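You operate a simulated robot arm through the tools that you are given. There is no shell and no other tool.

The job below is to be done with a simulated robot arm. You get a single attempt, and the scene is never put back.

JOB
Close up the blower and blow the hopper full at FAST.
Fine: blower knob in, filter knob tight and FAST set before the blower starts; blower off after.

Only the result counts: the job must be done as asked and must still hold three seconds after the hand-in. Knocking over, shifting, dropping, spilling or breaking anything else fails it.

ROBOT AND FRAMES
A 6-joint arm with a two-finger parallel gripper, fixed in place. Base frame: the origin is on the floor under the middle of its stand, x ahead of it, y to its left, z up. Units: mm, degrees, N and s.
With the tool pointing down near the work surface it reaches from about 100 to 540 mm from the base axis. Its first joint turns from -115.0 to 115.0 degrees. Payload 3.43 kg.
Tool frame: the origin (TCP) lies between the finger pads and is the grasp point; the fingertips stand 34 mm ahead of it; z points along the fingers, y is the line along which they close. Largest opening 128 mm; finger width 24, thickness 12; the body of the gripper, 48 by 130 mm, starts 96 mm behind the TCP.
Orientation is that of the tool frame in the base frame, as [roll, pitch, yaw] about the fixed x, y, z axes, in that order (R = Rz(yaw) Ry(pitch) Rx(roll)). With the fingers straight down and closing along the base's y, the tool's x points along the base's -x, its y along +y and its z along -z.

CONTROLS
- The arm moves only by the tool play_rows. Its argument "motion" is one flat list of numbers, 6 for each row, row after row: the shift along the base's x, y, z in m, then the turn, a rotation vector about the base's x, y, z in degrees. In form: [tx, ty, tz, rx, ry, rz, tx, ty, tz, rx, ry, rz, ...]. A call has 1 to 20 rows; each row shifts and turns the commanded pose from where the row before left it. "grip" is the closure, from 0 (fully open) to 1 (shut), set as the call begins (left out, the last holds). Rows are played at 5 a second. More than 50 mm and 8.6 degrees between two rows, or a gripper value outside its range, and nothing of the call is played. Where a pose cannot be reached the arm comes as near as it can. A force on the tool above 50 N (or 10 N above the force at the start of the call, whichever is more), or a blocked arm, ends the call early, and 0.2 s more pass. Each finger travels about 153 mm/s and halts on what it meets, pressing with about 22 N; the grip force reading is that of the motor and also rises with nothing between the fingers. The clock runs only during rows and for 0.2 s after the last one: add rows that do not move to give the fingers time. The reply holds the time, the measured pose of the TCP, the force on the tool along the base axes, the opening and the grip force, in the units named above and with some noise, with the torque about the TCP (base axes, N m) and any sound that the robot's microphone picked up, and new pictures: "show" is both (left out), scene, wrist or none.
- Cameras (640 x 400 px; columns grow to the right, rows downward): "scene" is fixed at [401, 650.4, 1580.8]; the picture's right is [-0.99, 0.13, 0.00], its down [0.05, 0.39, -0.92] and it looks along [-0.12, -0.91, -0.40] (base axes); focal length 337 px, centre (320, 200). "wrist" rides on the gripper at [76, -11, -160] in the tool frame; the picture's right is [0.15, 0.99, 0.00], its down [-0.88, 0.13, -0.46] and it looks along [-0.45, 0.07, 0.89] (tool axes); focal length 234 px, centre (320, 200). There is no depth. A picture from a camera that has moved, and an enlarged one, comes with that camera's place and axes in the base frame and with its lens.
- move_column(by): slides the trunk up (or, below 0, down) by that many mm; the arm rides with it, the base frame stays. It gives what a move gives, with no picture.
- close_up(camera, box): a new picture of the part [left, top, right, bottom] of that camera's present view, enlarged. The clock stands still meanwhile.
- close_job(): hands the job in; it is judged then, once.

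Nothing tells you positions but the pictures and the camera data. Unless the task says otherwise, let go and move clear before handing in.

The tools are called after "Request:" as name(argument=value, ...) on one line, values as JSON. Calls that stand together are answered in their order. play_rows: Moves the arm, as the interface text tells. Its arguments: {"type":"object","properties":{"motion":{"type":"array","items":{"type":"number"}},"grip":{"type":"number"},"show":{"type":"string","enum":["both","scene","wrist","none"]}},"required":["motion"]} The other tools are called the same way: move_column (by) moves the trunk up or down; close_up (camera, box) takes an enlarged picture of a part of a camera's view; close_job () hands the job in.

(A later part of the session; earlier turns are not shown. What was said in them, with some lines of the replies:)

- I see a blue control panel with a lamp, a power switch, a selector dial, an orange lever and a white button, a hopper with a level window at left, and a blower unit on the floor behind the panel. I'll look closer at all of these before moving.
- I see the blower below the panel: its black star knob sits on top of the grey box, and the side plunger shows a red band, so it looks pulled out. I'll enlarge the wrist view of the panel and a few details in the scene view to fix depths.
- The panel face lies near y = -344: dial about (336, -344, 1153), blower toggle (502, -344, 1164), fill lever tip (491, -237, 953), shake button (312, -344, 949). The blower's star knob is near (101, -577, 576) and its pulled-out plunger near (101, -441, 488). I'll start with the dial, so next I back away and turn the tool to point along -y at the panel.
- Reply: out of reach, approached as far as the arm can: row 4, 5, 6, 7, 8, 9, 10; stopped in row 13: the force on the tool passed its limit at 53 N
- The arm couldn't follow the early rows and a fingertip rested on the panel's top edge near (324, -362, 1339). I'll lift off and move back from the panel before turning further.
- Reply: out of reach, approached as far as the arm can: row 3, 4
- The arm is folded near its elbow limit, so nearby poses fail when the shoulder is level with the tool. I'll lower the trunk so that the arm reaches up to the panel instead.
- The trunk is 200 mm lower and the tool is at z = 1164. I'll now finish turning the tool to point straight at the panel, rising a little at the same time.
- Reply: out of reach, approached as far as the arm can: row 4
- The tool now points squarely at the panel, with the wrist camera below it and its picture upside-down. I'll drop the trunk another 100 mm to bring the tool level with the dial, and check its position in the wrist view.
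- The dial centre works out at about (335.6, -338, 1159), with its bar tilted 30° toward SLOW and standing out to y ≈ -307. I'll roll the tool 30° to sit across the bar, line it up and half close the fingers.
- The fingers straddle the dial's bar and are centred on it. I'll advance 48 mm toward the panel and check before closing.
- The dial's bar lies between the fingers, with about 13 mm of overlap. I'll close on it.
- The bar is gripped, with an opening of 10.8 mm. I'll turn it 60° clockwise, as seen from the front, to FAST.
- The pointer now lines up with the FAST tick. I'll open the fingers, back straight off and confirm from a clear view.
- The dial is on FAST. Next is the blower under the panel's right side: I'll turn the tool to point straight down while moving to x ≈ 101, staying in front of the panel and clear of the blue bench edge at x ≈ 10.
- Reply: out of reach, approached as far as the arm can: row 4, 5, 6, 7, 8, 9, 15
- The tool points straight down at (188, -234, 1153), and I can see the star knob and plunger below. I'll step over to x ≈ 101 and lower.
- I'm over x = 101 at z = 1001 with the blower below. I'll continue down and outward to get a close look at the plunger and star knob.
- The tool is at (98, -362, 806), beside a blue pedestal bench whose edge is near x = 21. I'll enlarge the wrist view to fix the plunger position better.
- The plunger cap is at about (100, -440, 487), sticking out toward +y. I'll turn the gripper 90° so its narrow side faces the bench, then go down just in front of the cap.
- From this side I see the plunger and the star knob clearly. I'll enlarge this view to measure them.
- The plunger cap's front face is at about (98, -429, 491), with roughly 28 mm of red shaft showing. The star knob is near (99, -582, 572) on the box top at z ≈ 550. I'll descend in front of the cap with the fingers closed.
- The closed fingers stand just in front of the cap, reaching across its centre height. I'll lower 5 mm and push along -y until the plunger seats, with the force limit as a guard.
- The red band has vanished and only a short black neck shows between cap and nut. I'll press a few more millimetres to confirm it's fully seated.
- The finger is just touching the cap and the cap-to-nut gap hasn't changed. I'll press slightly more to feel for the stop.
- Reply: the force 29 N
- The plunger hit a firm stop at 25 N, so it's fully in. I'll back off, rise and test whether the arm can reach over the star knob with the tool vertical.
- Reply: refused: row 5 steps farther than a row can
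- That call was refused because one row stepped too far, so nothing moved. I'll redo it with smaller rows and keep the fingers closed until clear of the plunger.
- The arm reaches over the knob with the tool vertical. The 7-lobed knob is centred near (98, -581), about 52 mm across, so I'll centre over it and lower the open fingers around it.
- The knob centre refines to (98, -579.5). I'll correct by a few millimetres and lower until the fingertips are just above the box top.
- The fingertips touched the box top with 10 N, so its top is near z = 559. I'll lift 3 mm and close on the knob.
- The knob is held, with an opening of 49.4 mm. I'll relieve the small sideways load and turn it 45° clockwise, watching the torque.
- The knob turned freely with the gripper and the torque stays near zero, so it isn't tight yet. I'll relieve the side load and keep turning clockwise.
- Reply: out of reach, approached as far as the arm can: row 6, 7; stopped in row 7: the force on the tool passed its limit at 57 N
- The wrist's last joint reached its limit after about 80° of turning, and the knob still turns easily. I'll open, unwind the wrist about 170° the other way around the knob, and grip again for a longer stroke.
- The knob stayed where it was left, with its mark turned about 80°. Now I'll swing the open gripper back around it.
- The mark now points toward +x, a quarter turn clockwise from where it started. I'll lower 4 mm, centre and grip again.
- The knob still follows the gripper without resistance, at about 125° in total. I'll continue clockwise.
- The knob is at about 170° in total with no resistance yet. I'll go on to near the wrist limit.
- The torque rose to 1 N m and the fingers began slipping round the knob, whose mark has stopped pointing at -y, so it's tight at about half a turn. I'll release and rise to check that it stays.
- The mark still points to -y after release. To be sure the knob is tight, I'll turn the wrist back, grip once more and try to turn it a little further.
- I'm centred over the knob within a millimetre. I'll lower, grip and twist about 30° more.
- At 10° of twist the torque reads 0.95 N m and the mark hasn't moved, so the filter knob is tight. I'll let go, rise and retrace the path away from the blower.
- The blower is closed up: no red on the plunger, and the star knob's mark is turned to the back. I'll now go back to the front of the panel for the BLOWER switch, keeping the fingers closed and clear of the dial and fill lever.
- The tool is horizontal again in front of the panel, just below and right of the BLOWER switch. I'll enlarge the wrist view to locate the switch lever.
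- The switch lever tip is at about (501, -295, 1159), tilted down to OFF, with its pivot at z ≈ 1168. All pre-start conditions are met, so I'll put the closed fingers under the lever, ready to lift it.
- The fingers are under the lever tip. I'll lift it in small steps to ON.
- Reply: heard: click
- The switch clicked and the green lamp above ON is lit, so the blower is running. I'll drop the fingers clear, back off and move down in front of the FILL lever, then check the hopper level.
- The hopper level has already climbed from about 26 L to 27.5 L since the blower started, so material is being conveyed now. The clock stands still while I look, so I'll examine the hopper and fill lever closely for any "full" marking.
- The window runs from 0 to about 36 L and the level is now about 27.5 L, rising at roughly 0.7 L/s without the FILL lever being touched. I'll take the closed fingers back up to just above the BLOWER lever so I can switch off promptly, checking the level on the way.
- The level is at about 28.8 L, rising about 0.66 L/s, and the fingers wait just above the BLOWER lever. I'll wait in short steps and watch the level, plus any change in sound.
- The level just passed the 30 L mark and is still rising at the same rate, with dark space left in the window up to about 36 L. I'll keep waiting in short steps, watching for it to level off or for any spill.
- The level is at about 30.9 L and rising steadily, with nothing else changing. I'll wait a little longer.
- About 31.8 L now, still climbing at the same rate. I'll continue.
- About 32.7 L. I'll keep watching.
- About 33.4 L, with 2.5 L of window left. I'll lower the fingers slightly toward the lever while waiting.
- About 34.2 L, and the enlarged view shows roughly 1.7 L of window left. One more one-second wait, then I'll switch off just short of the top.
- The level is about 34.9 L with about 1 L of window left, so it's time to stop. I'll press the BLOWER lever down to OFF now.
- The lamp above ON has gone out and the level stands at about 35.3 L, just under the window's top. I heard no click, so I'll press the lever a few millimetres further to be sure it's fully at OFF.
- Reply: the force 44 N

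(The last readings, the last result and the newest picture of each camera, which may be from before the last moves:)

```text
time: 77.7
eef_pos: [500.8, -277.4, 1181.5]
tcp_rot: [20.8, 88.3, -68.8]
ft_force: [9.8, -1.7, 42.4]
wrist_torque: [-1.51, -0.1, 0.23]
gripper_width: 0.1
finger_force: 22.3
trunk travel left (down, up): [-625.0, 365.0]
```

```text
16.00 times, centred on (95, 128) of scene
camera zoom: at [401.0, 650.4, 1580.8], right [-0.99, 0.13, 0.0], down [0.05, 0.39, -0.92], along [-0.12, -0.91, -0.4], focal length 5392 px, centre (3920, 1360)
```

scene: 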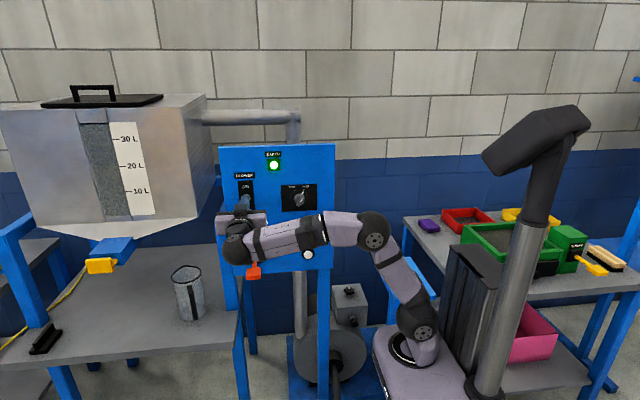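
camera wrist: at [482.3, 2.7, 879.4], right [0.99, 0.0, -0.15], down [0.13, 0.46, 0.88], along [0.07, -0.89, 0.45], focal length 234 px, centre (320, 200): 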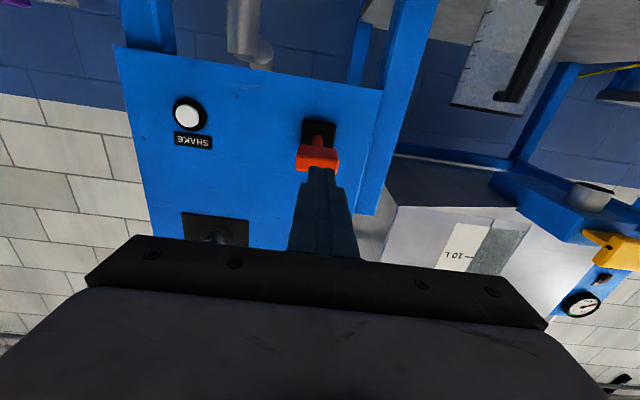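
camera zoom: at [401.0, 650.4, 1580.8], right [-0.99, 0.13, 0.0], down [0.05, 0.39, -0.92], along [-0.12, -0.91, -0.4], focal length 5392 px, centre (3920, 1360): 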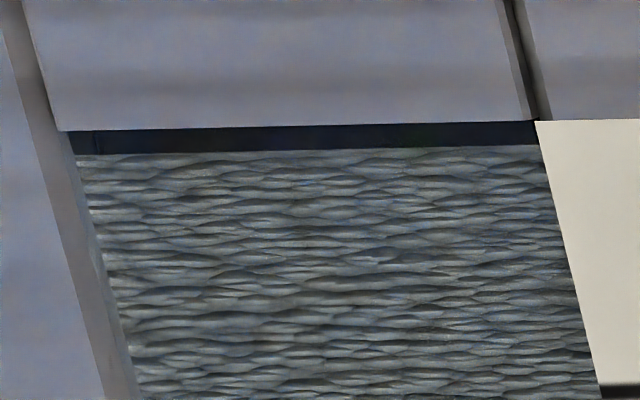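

The lever sits hard against its OFF stop, the lamp is out and the level holds at about 35.3 L. I'll take the fingers away from the lever and check everything again.

Request:
play_rows(motion=[0, 0, 0.012, 0, 0, 0, 0, 0.02, 0.005, 0, 0, 0, 0, 0.03, 0, 0, 0, 0, 0, 0.03, 0, 0, 0, 0], show="both")

Request:
close_up(camera="scene", box=[75, 115, 115, 140])

Request:
close_up(camera="scene", box=[75, 110, 155, 220])

Request:
close_up(camera="scene", box=[215, 150, 315, 240])

```text
time: 78.7
eef_pos: [500.7, -198.5, 1186.0]
tcp_rot: [-58.2, 89.7, -147.8]
ft_force: [-0.2, 0.8, -0.8]
wrist_torque: [0.03, 0.03, 0.02]
gripper_width: 0.2
finger_force: 22.3
trunk travel left (down, up): [-625.0, 365.0]
camera wrist: at [489.3, -37.9, 1110.5], right [0.99, 0.0, -0.15], down [0.13, 0.46, 0.88], along [0.07, -0.89, 0.45], focal length 234 px, centre (320, 200)
```

scene: 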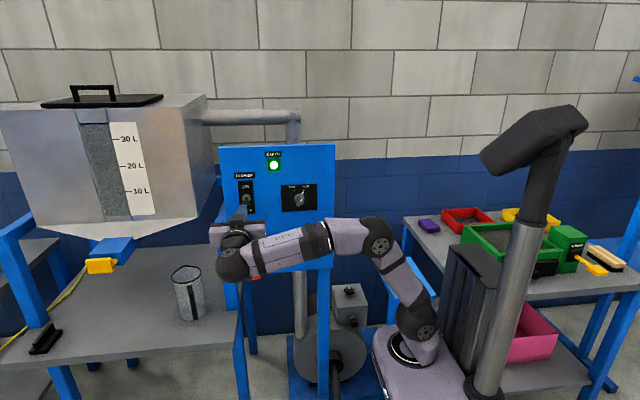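
wrist: 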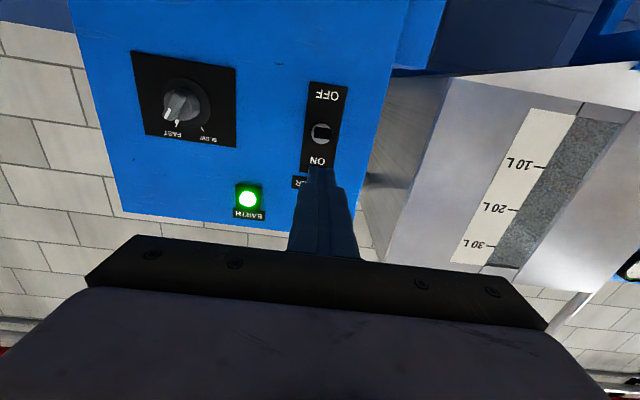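

```text
16.00 times, centred on (95, 128) of scene
camera zoom: at [401.0, 650.4, 1580.8], right [-0.99, 0.13, 0.0], down [0.05, 0.39, -0.92], along [-0.12, -0.91, -0.4], focal length 5392 px, centre (3920, 1360)
```

zoom: 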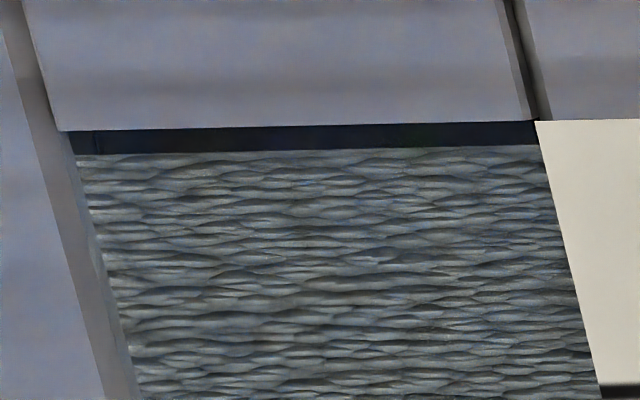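

```text
3.64 times, centred on (115, 165) of scene
camera zoom: at [401.0, 650.4, 1580.8], right [-0.99, 0.13, 0.0], down [0.05, 0.39, -0.92], along [-0.12, -0.91, -0.4], focal length 1225 px, centre (1066, 327)
```

zoom: 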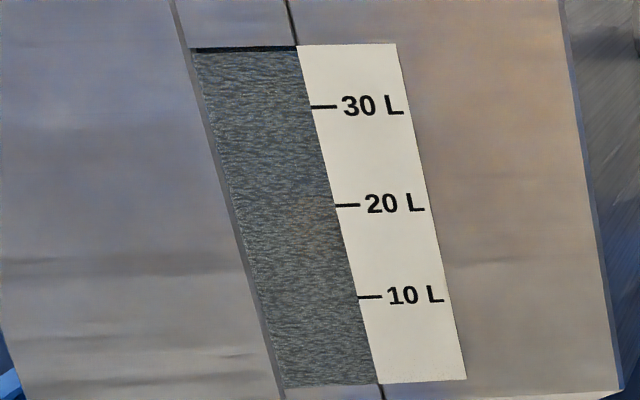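

```text
4.44 times, centred on (265, 195) of scene
camera zoom: at [401.0, 650.4, 1580.8], right [-0.99, 0.13, 0.0], down [0.05, 0.39, -0.92], along [-0.12, -0.91, -0.4], focal length 1498 px, centre (564, 222)
```

zoom: 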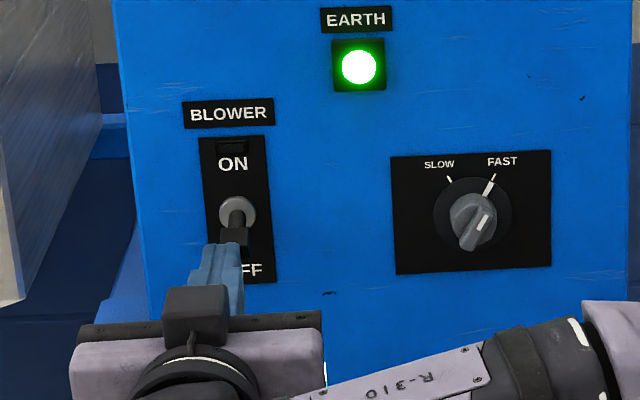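

The lever is down at OFF, the lamp is out and the dial still reads FAST. The wrist camera also sees the hopper window from another angle, so I'll use it to check the level.

Request:
close_up(camera="wrist", box=[440, 180, 560, 280])

Request:
close_up(camera="wrist", box=[290, 70, 370, 190])

```text
4.00 times, centred on (500, 230) of wrist
camera zoom: at [489.3, -37.9, 1110.5], right [0.99, 0.0, -0.15], down [0.13, 0.46, 0.88], along [0.07, -0.89, 0.45], focal length 937 px, centre (-400, 80)
```

zoom: 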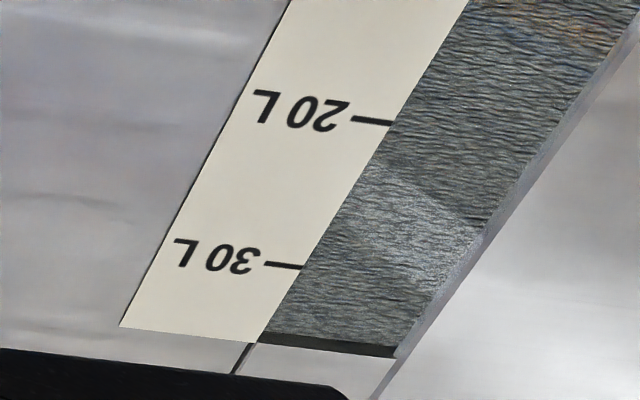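

```text
3.33 times, centred on (330, 130) of wrist
camera zoom: at [489.3, -37.9, 1110.5], right [0.99, 0.0, -0.15], down [0.13, 0.46, 0.88], along [0.07, -0.89, 0.45], focal length 781 px, centre (287, 433)
```

zoom: 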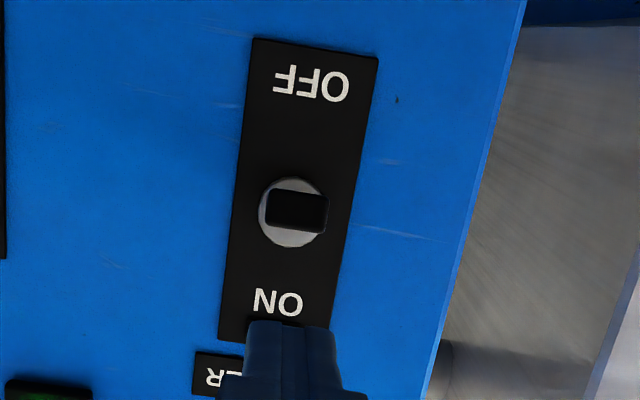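

The level sits at about 35.2 L, roughly 0.6 L short of the window top; from here I can see the lever at OFF too. I'd like it fuller with a very short extra burst, so I'll roll the gripper 90° to straddle the lever with the fingers above and below it, which lets me flick it on and off quickly.

Request:
play_rows(motion=[0, 0, 0, 0, 8.182, 0, 0, 0, 0, 0, 8.182, 0, 0, 0, 0, 0, 8.182, 0, 0, 0, 0, 0, 8.182, 0, 0, 0, 0, 0, 8.182, 0, 0, 0, 0, 0, 8.182, 0, 0, 0, -0.004, 0, 8.182, 0, 0, 0, -0.004, 0, 8.182, 0, 0, 0, -0.004, 0, 8.182, 0, 0, 0, -0.004, 0, 8.182, 0, 0, 0, -0.004, 0, 8.182, 0], grip=0.6875)

Request:
close_up(camera="wrist", box=[240, 80, 440, 240])

```text
time: 81.0
eef_pos: [499.1, -198.7, 1167.3]
tcp_rot: [-90.2, -0.3, -179.8]
ft_force: [0.4, 0.6, 0.1]
wrist_torque: [0.04, -0.04, 0.02]
gripper_width: 39.7
finger_force: 0.1
trunk travel left (down, up): [-625.0, 365.0]
camera wrist: at [424.8, -37.5, 1180.5], right [-0.15, 0.0, -0.99], down [0.88, 0.46, -0.13], along [0.45, -0.89, -0.07], focal length 234 px, centre (320, 200)
```

scene: 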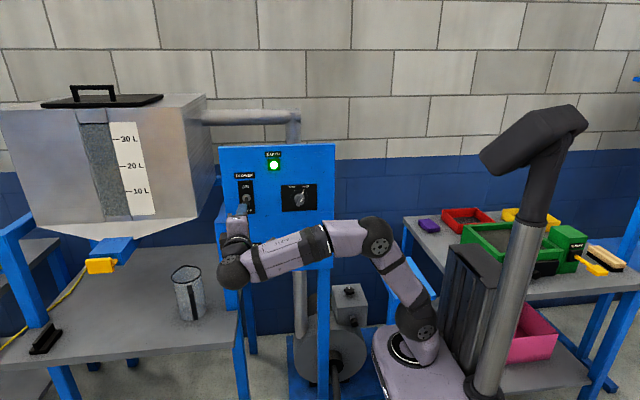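
wrist: 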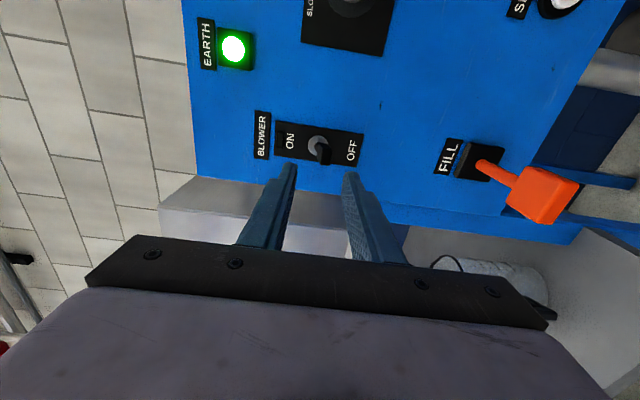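

```text
2.50 times, centred on (340, 160) of wrist
camera zoom: at [424.8, -37.5, 1180.5], right [-0.15, 0.0, -0.99], down [0.88, 0.46, -0.13], along [0.45, -0.89, -0.07], focal length 585 px, centre (270, 300)
```

zoom: 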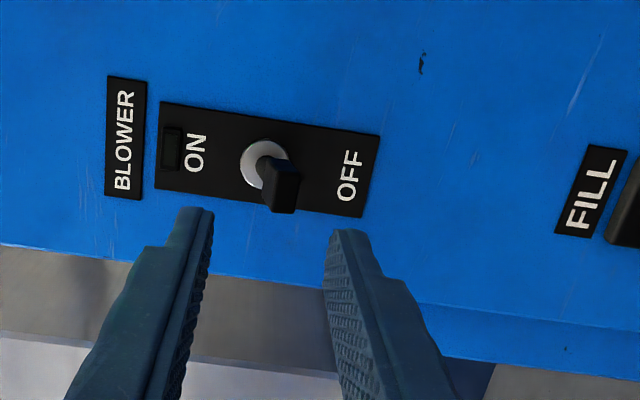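

The lever lies nicely between the two fingers. I'll centre on it and advance so the fingers straddle it without touching.

Request:
play_rows(motion=[0.001, 0, -0.004, 0, 0, 0, 0, -0.026, 0, 0, 0, 0, 0, -0.026, 0, 0, 0, 0, 0, -0.024, 0, 0, 0, 0])

Request:
close_up(camera="wrist", box=[240, 80, 440, 240])

Request:
close_up(camera="scene", box=[215, 150, 315, 240])

```text
time: 82.0
eef_pos: [502.4, -275.4, 1162.7]
tcp_rot: [-90.3, -0.2, -179.8]
ft_force: [-0.4, -0.3, -0.1]
wrist_torque: [-0.01, 0.03, -0.02]
gripper_width: 39.9
finger_force: 0.2
trunk travel left (down, up): [-625.0, 365.0]
camera wrist: at [428.1, -115.5, 1175.7], right [-0.15, 0.0, -0.99], down [0.88, 0.46, -0.13], along [0.45, -0.89, -0.07], focal length 234 px, centre (320, 200)
```

scene: 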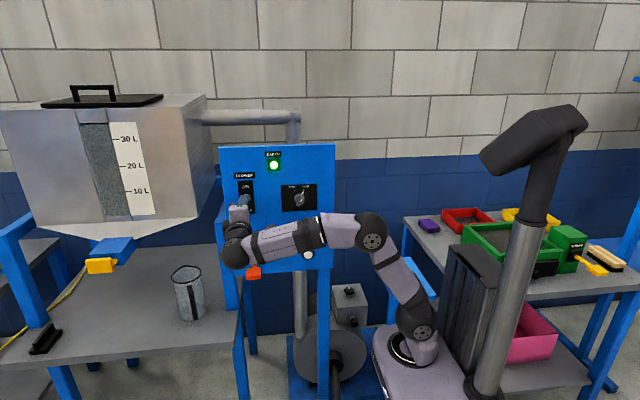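
wrist: 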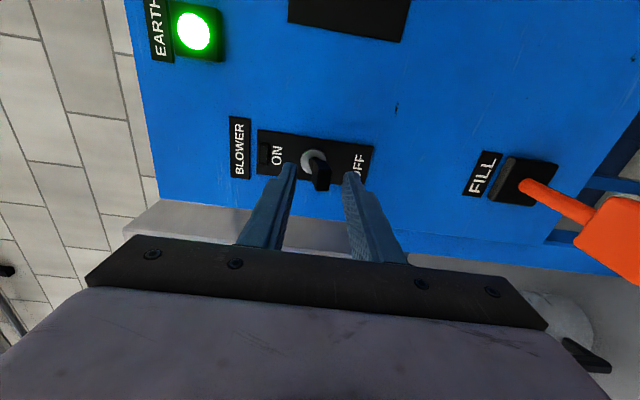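

```text
2.50 times, centred on (340, 160) of wrist
camera zoom: at [428.1, -115.5, 1175.7], right [-0.15, 0.0, -0.99], down [0.88, 0.46, -0.13], along [0.45, -0.89, -0.07], focal length 585 px, centre (270, 300)
```

zoom: 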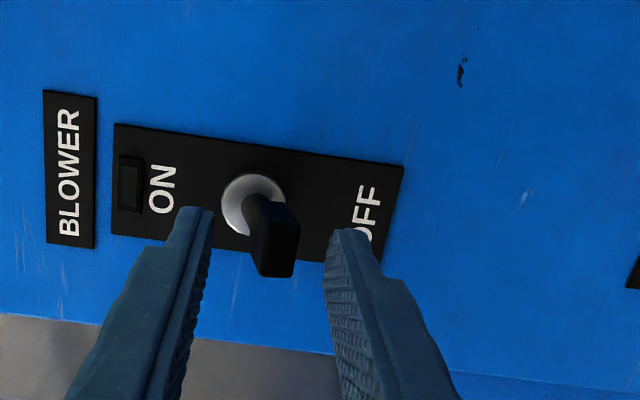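

```text
4.44 times, centred on (265, 195) of scene
camera zoom: at [401.0, 650.4, 1580.8], right [-0.99, 0.13, 0.0], down [0.05, 0.39, -0.92], along [-0.12, -0.91, -0.4], focal length 1498 px, centre (564, 222)
```

zoom: 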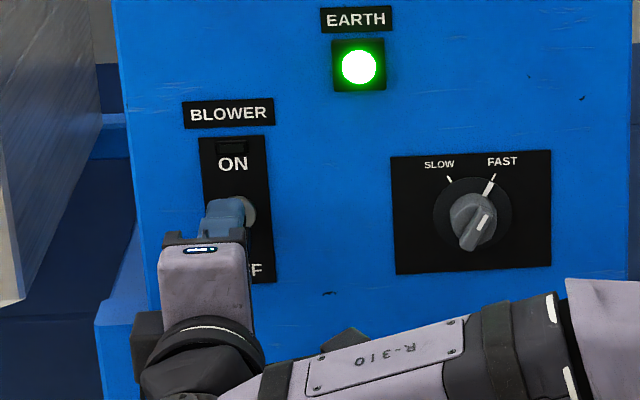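

The fingers straddle the lever with a few millimetres of clearance. I'll flick it up to ON and immediately back down to OFF in one short motion.

Request:
play_rows(motion=[0, 0, 0.01, 0, 0, 0, 0, 0, 0.015, 0, 0, 0, 0, 0, -0.038, 0, 0, 0, 0, 0, -0.001, 0, 0, 0], show="scene")

Request:
close_up(camera="scene", box=[75, 115, 115, 140])

Request:
close_up(camera="scene", box=[215, 150, 315, 240])

```text
time: 83.0
eef_pos: [500.7, -275.0, 1150.3]
tcp_rot: [-90.2, -0.2, -179.7]
ft_force: [0.5, 0.5, 0.7]
wrist_torque: [0.02, 0.03, -0.03]
gripper_width: 39.9
finger_force: 0.2
trunk travel left (down, up): [-625.0, 365.0]
heard: click
```

scene: 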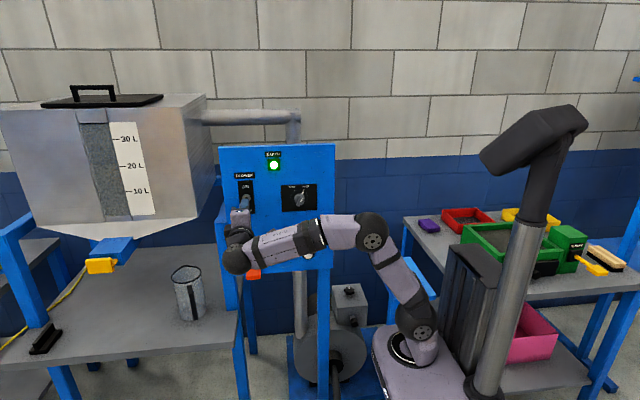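

```text
16.00 times, centred on (95, 128) of scene
camera zoom: at [401.0, 650.4, 1580.8], right [-0.99, 0.13, 0.0], down [0.05, 0.39, -0.92], along [-0.12, -0.91, -0.4], focal length 5392 px, centre (3920, 1360)
```

zoom: 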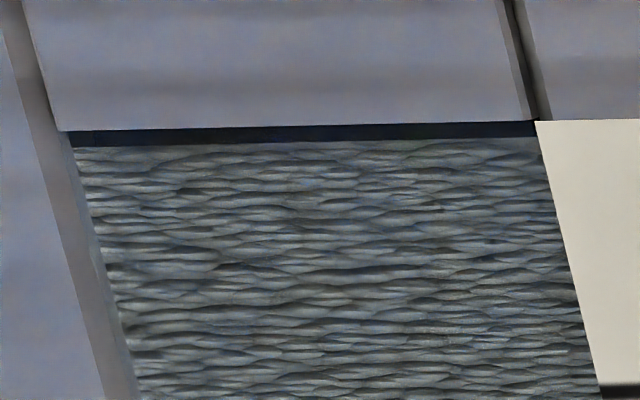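

```text
4.44 times, centred on (265, 195) of scene
camera zoom: at [401.0, 650.4, 1580.8], right [-0.99, 0.13, 0.0], down [0.05, 0.39, -0.92], along [-0.12, -0.91, -0.4], focal length 1498 px, centre (564, 222)
```

zoom: 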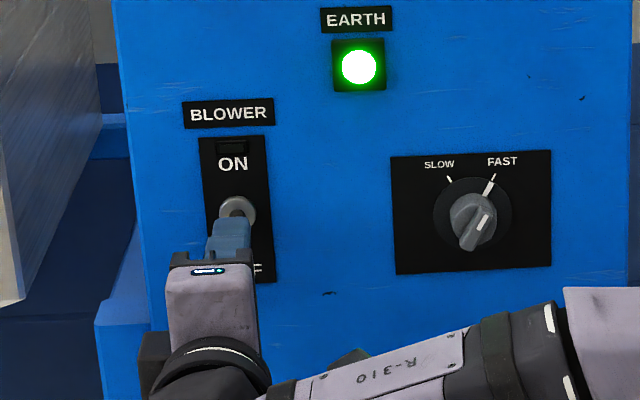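

The flick worked: a click, the lamp is out again, and the level is now about 35.5 L, right up to the window's top edge. I'll centre the fingers around the lever and withdraw straight back.

Request:
play_rows(motion=[0, 0, 0.006, 0, 0, 0, 0, 0.03, 0, 0, 0, 0, 0, 0.04, 0, 0, 0, 0, 0, 0.04, 0, 0, 0, 0, -0.02, 0.02, 0.02, 0, 0, 0, -0.03, 0.02, 0.02, 0, 0, 0, -0.04, 0, 0.02, 0, 0, 0])

Request:
close_up(camera="scene", box=[215, 135, 345, 285])

Request:
close_up(camera="scene", box=[75, 115, 115, 140])

Request:
close_up(camera="scene", box=[310, 260, 390, 340])

Request:
close_up(camera="scene", box=[0, 80, 220, 360])

```text
time: 84.7
eef_pos: [412.8, -124.4, 1215.9]
tcp_rot: [-90.1, -0.1, -179.7]
ft_force: [0.1, 0.2, 0.7]
wrist_torque: [0.01, 0.0, -0.02]
gripper_width: 39.7
finger_force: 0.0
trunk travel left (down, up): [-625.0, 365.0]
camera wrist: at [336.5, 36.0, 1228.2], right [-0.15, 0.0, -0.99], down [0.88, 0.46, -0.13], along [0.45, -0.89, -0.07], focal length 234 px, centre (320, 200)
```

scene: 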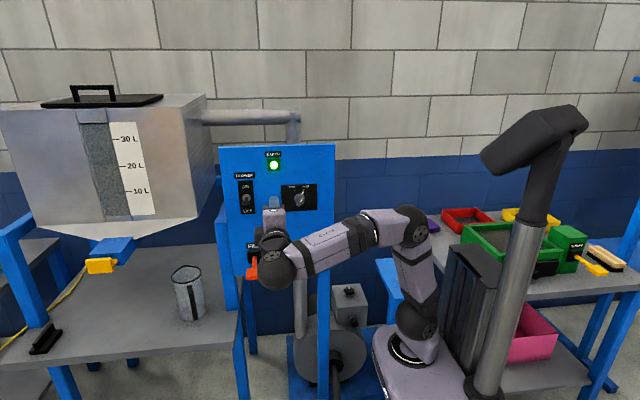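
wrist: 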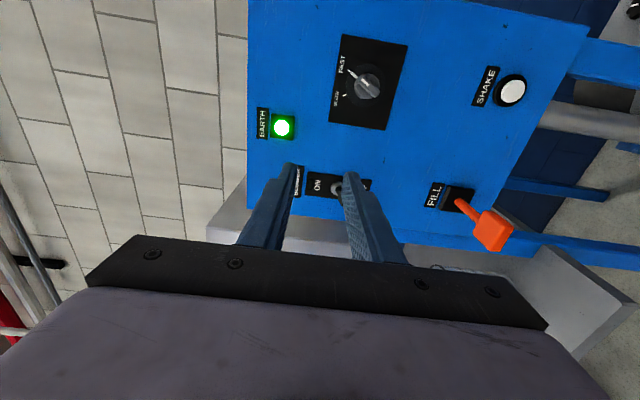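

```text
2.67 times, centred on (280, 210) of scene
camera zoom: at [401.0, 650.4, 1580.8], right [-0.99, 0.13, 0.0], down [0.05, 0.39, -0.92], along [-0.12, -0.91, -0.4], focal length 899 px, centre (427, 173)
```

zoom: 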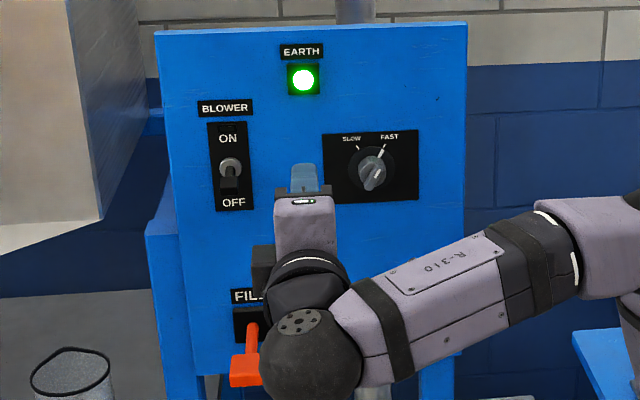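

```text
16.00 times, centred on (95, 128) of scene
camera zoom: at [401.0, 650.4, 1580.8], right [-0.99, 0.13, 0.0], down [0.05, 0.39, -0.92], along [-0.12, -0.91, -0.4], focal length 5392 px, centre (3920, 1360)
```

zoom: 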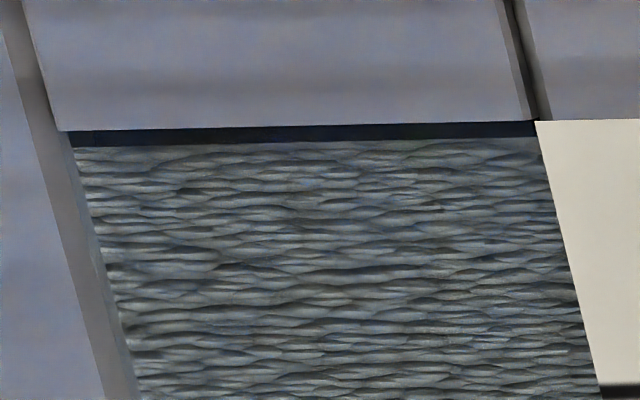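

```text
5.00 times, centred on (350, 300) of scene
camera zoom: at [401.0, 650.4, 1580.8], right [-0.99, 0.13, 0.0], down [0.05, 0.39, -0.92], along [-0.12, -0.91, -0.4], focal length 1685 px, centre (170, -300)
```

zoom: 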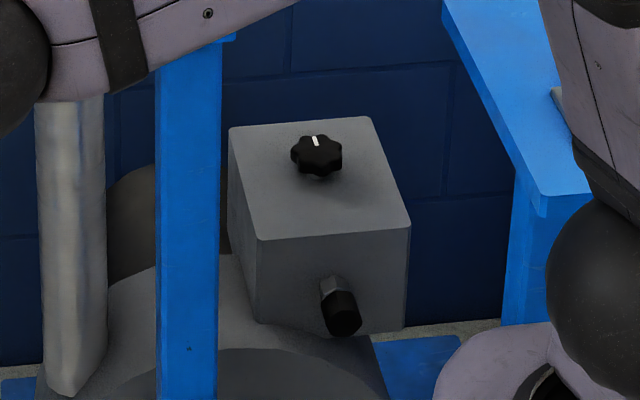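

```text
1.43 times, centred on (110, 220) of scene
camera zoom: at [401.0, 650.4, 1580.8], right [-0.99, 0.13, 0.0], down [0.05, 0.39, -0.92], along [-0.12, -0.91, -0.4], focal length 481 px, centre (620, 171)
```

zoom: 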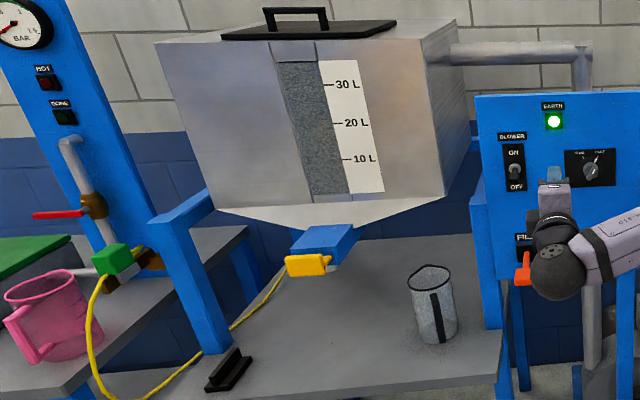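

The plunger is in, the filter knob is tight and the dial is on FAST. The blower is at OFF with its lamp out, the hopper window is filled to about 35.5 L, nothing is spilled, and the arm is clear. I'm handing the job in.

Request:
close_job()

```text
The job is handed in.
```

The blower is closed up, and the hopper was blown full at FAST to about 35.5 L. The job is handed in.

- **Blower knob:** pushed in until it met a firm stop, with no red shaft showing.
- **Filter knob:** turned clockwise about half a turn until it stopped. A second twist of about 1 N m did not move it.
- **Speed:** set to FAST before the blower was started.
- **Filling:** the hopper went from about 26 L to 35.5 L. I judged "full" by the top of the sight window at about 36 L, as there is no marked full line. After the first switch-off at about 35.2 L, I gave one very short extra burst to top it up.
- **Blower:** off at the end, with the lever down at OFF and its lamp out. The level held steady afterwards.

I never moved the FILL lever; the hopper filled with the blower alone. Early on, a fingertip pressed the panel's top edge hard enough to trip the force limit (53 N), with no visible effect. I saw nothing spilled or shifted, and the arm was clear of everything at hand-in.
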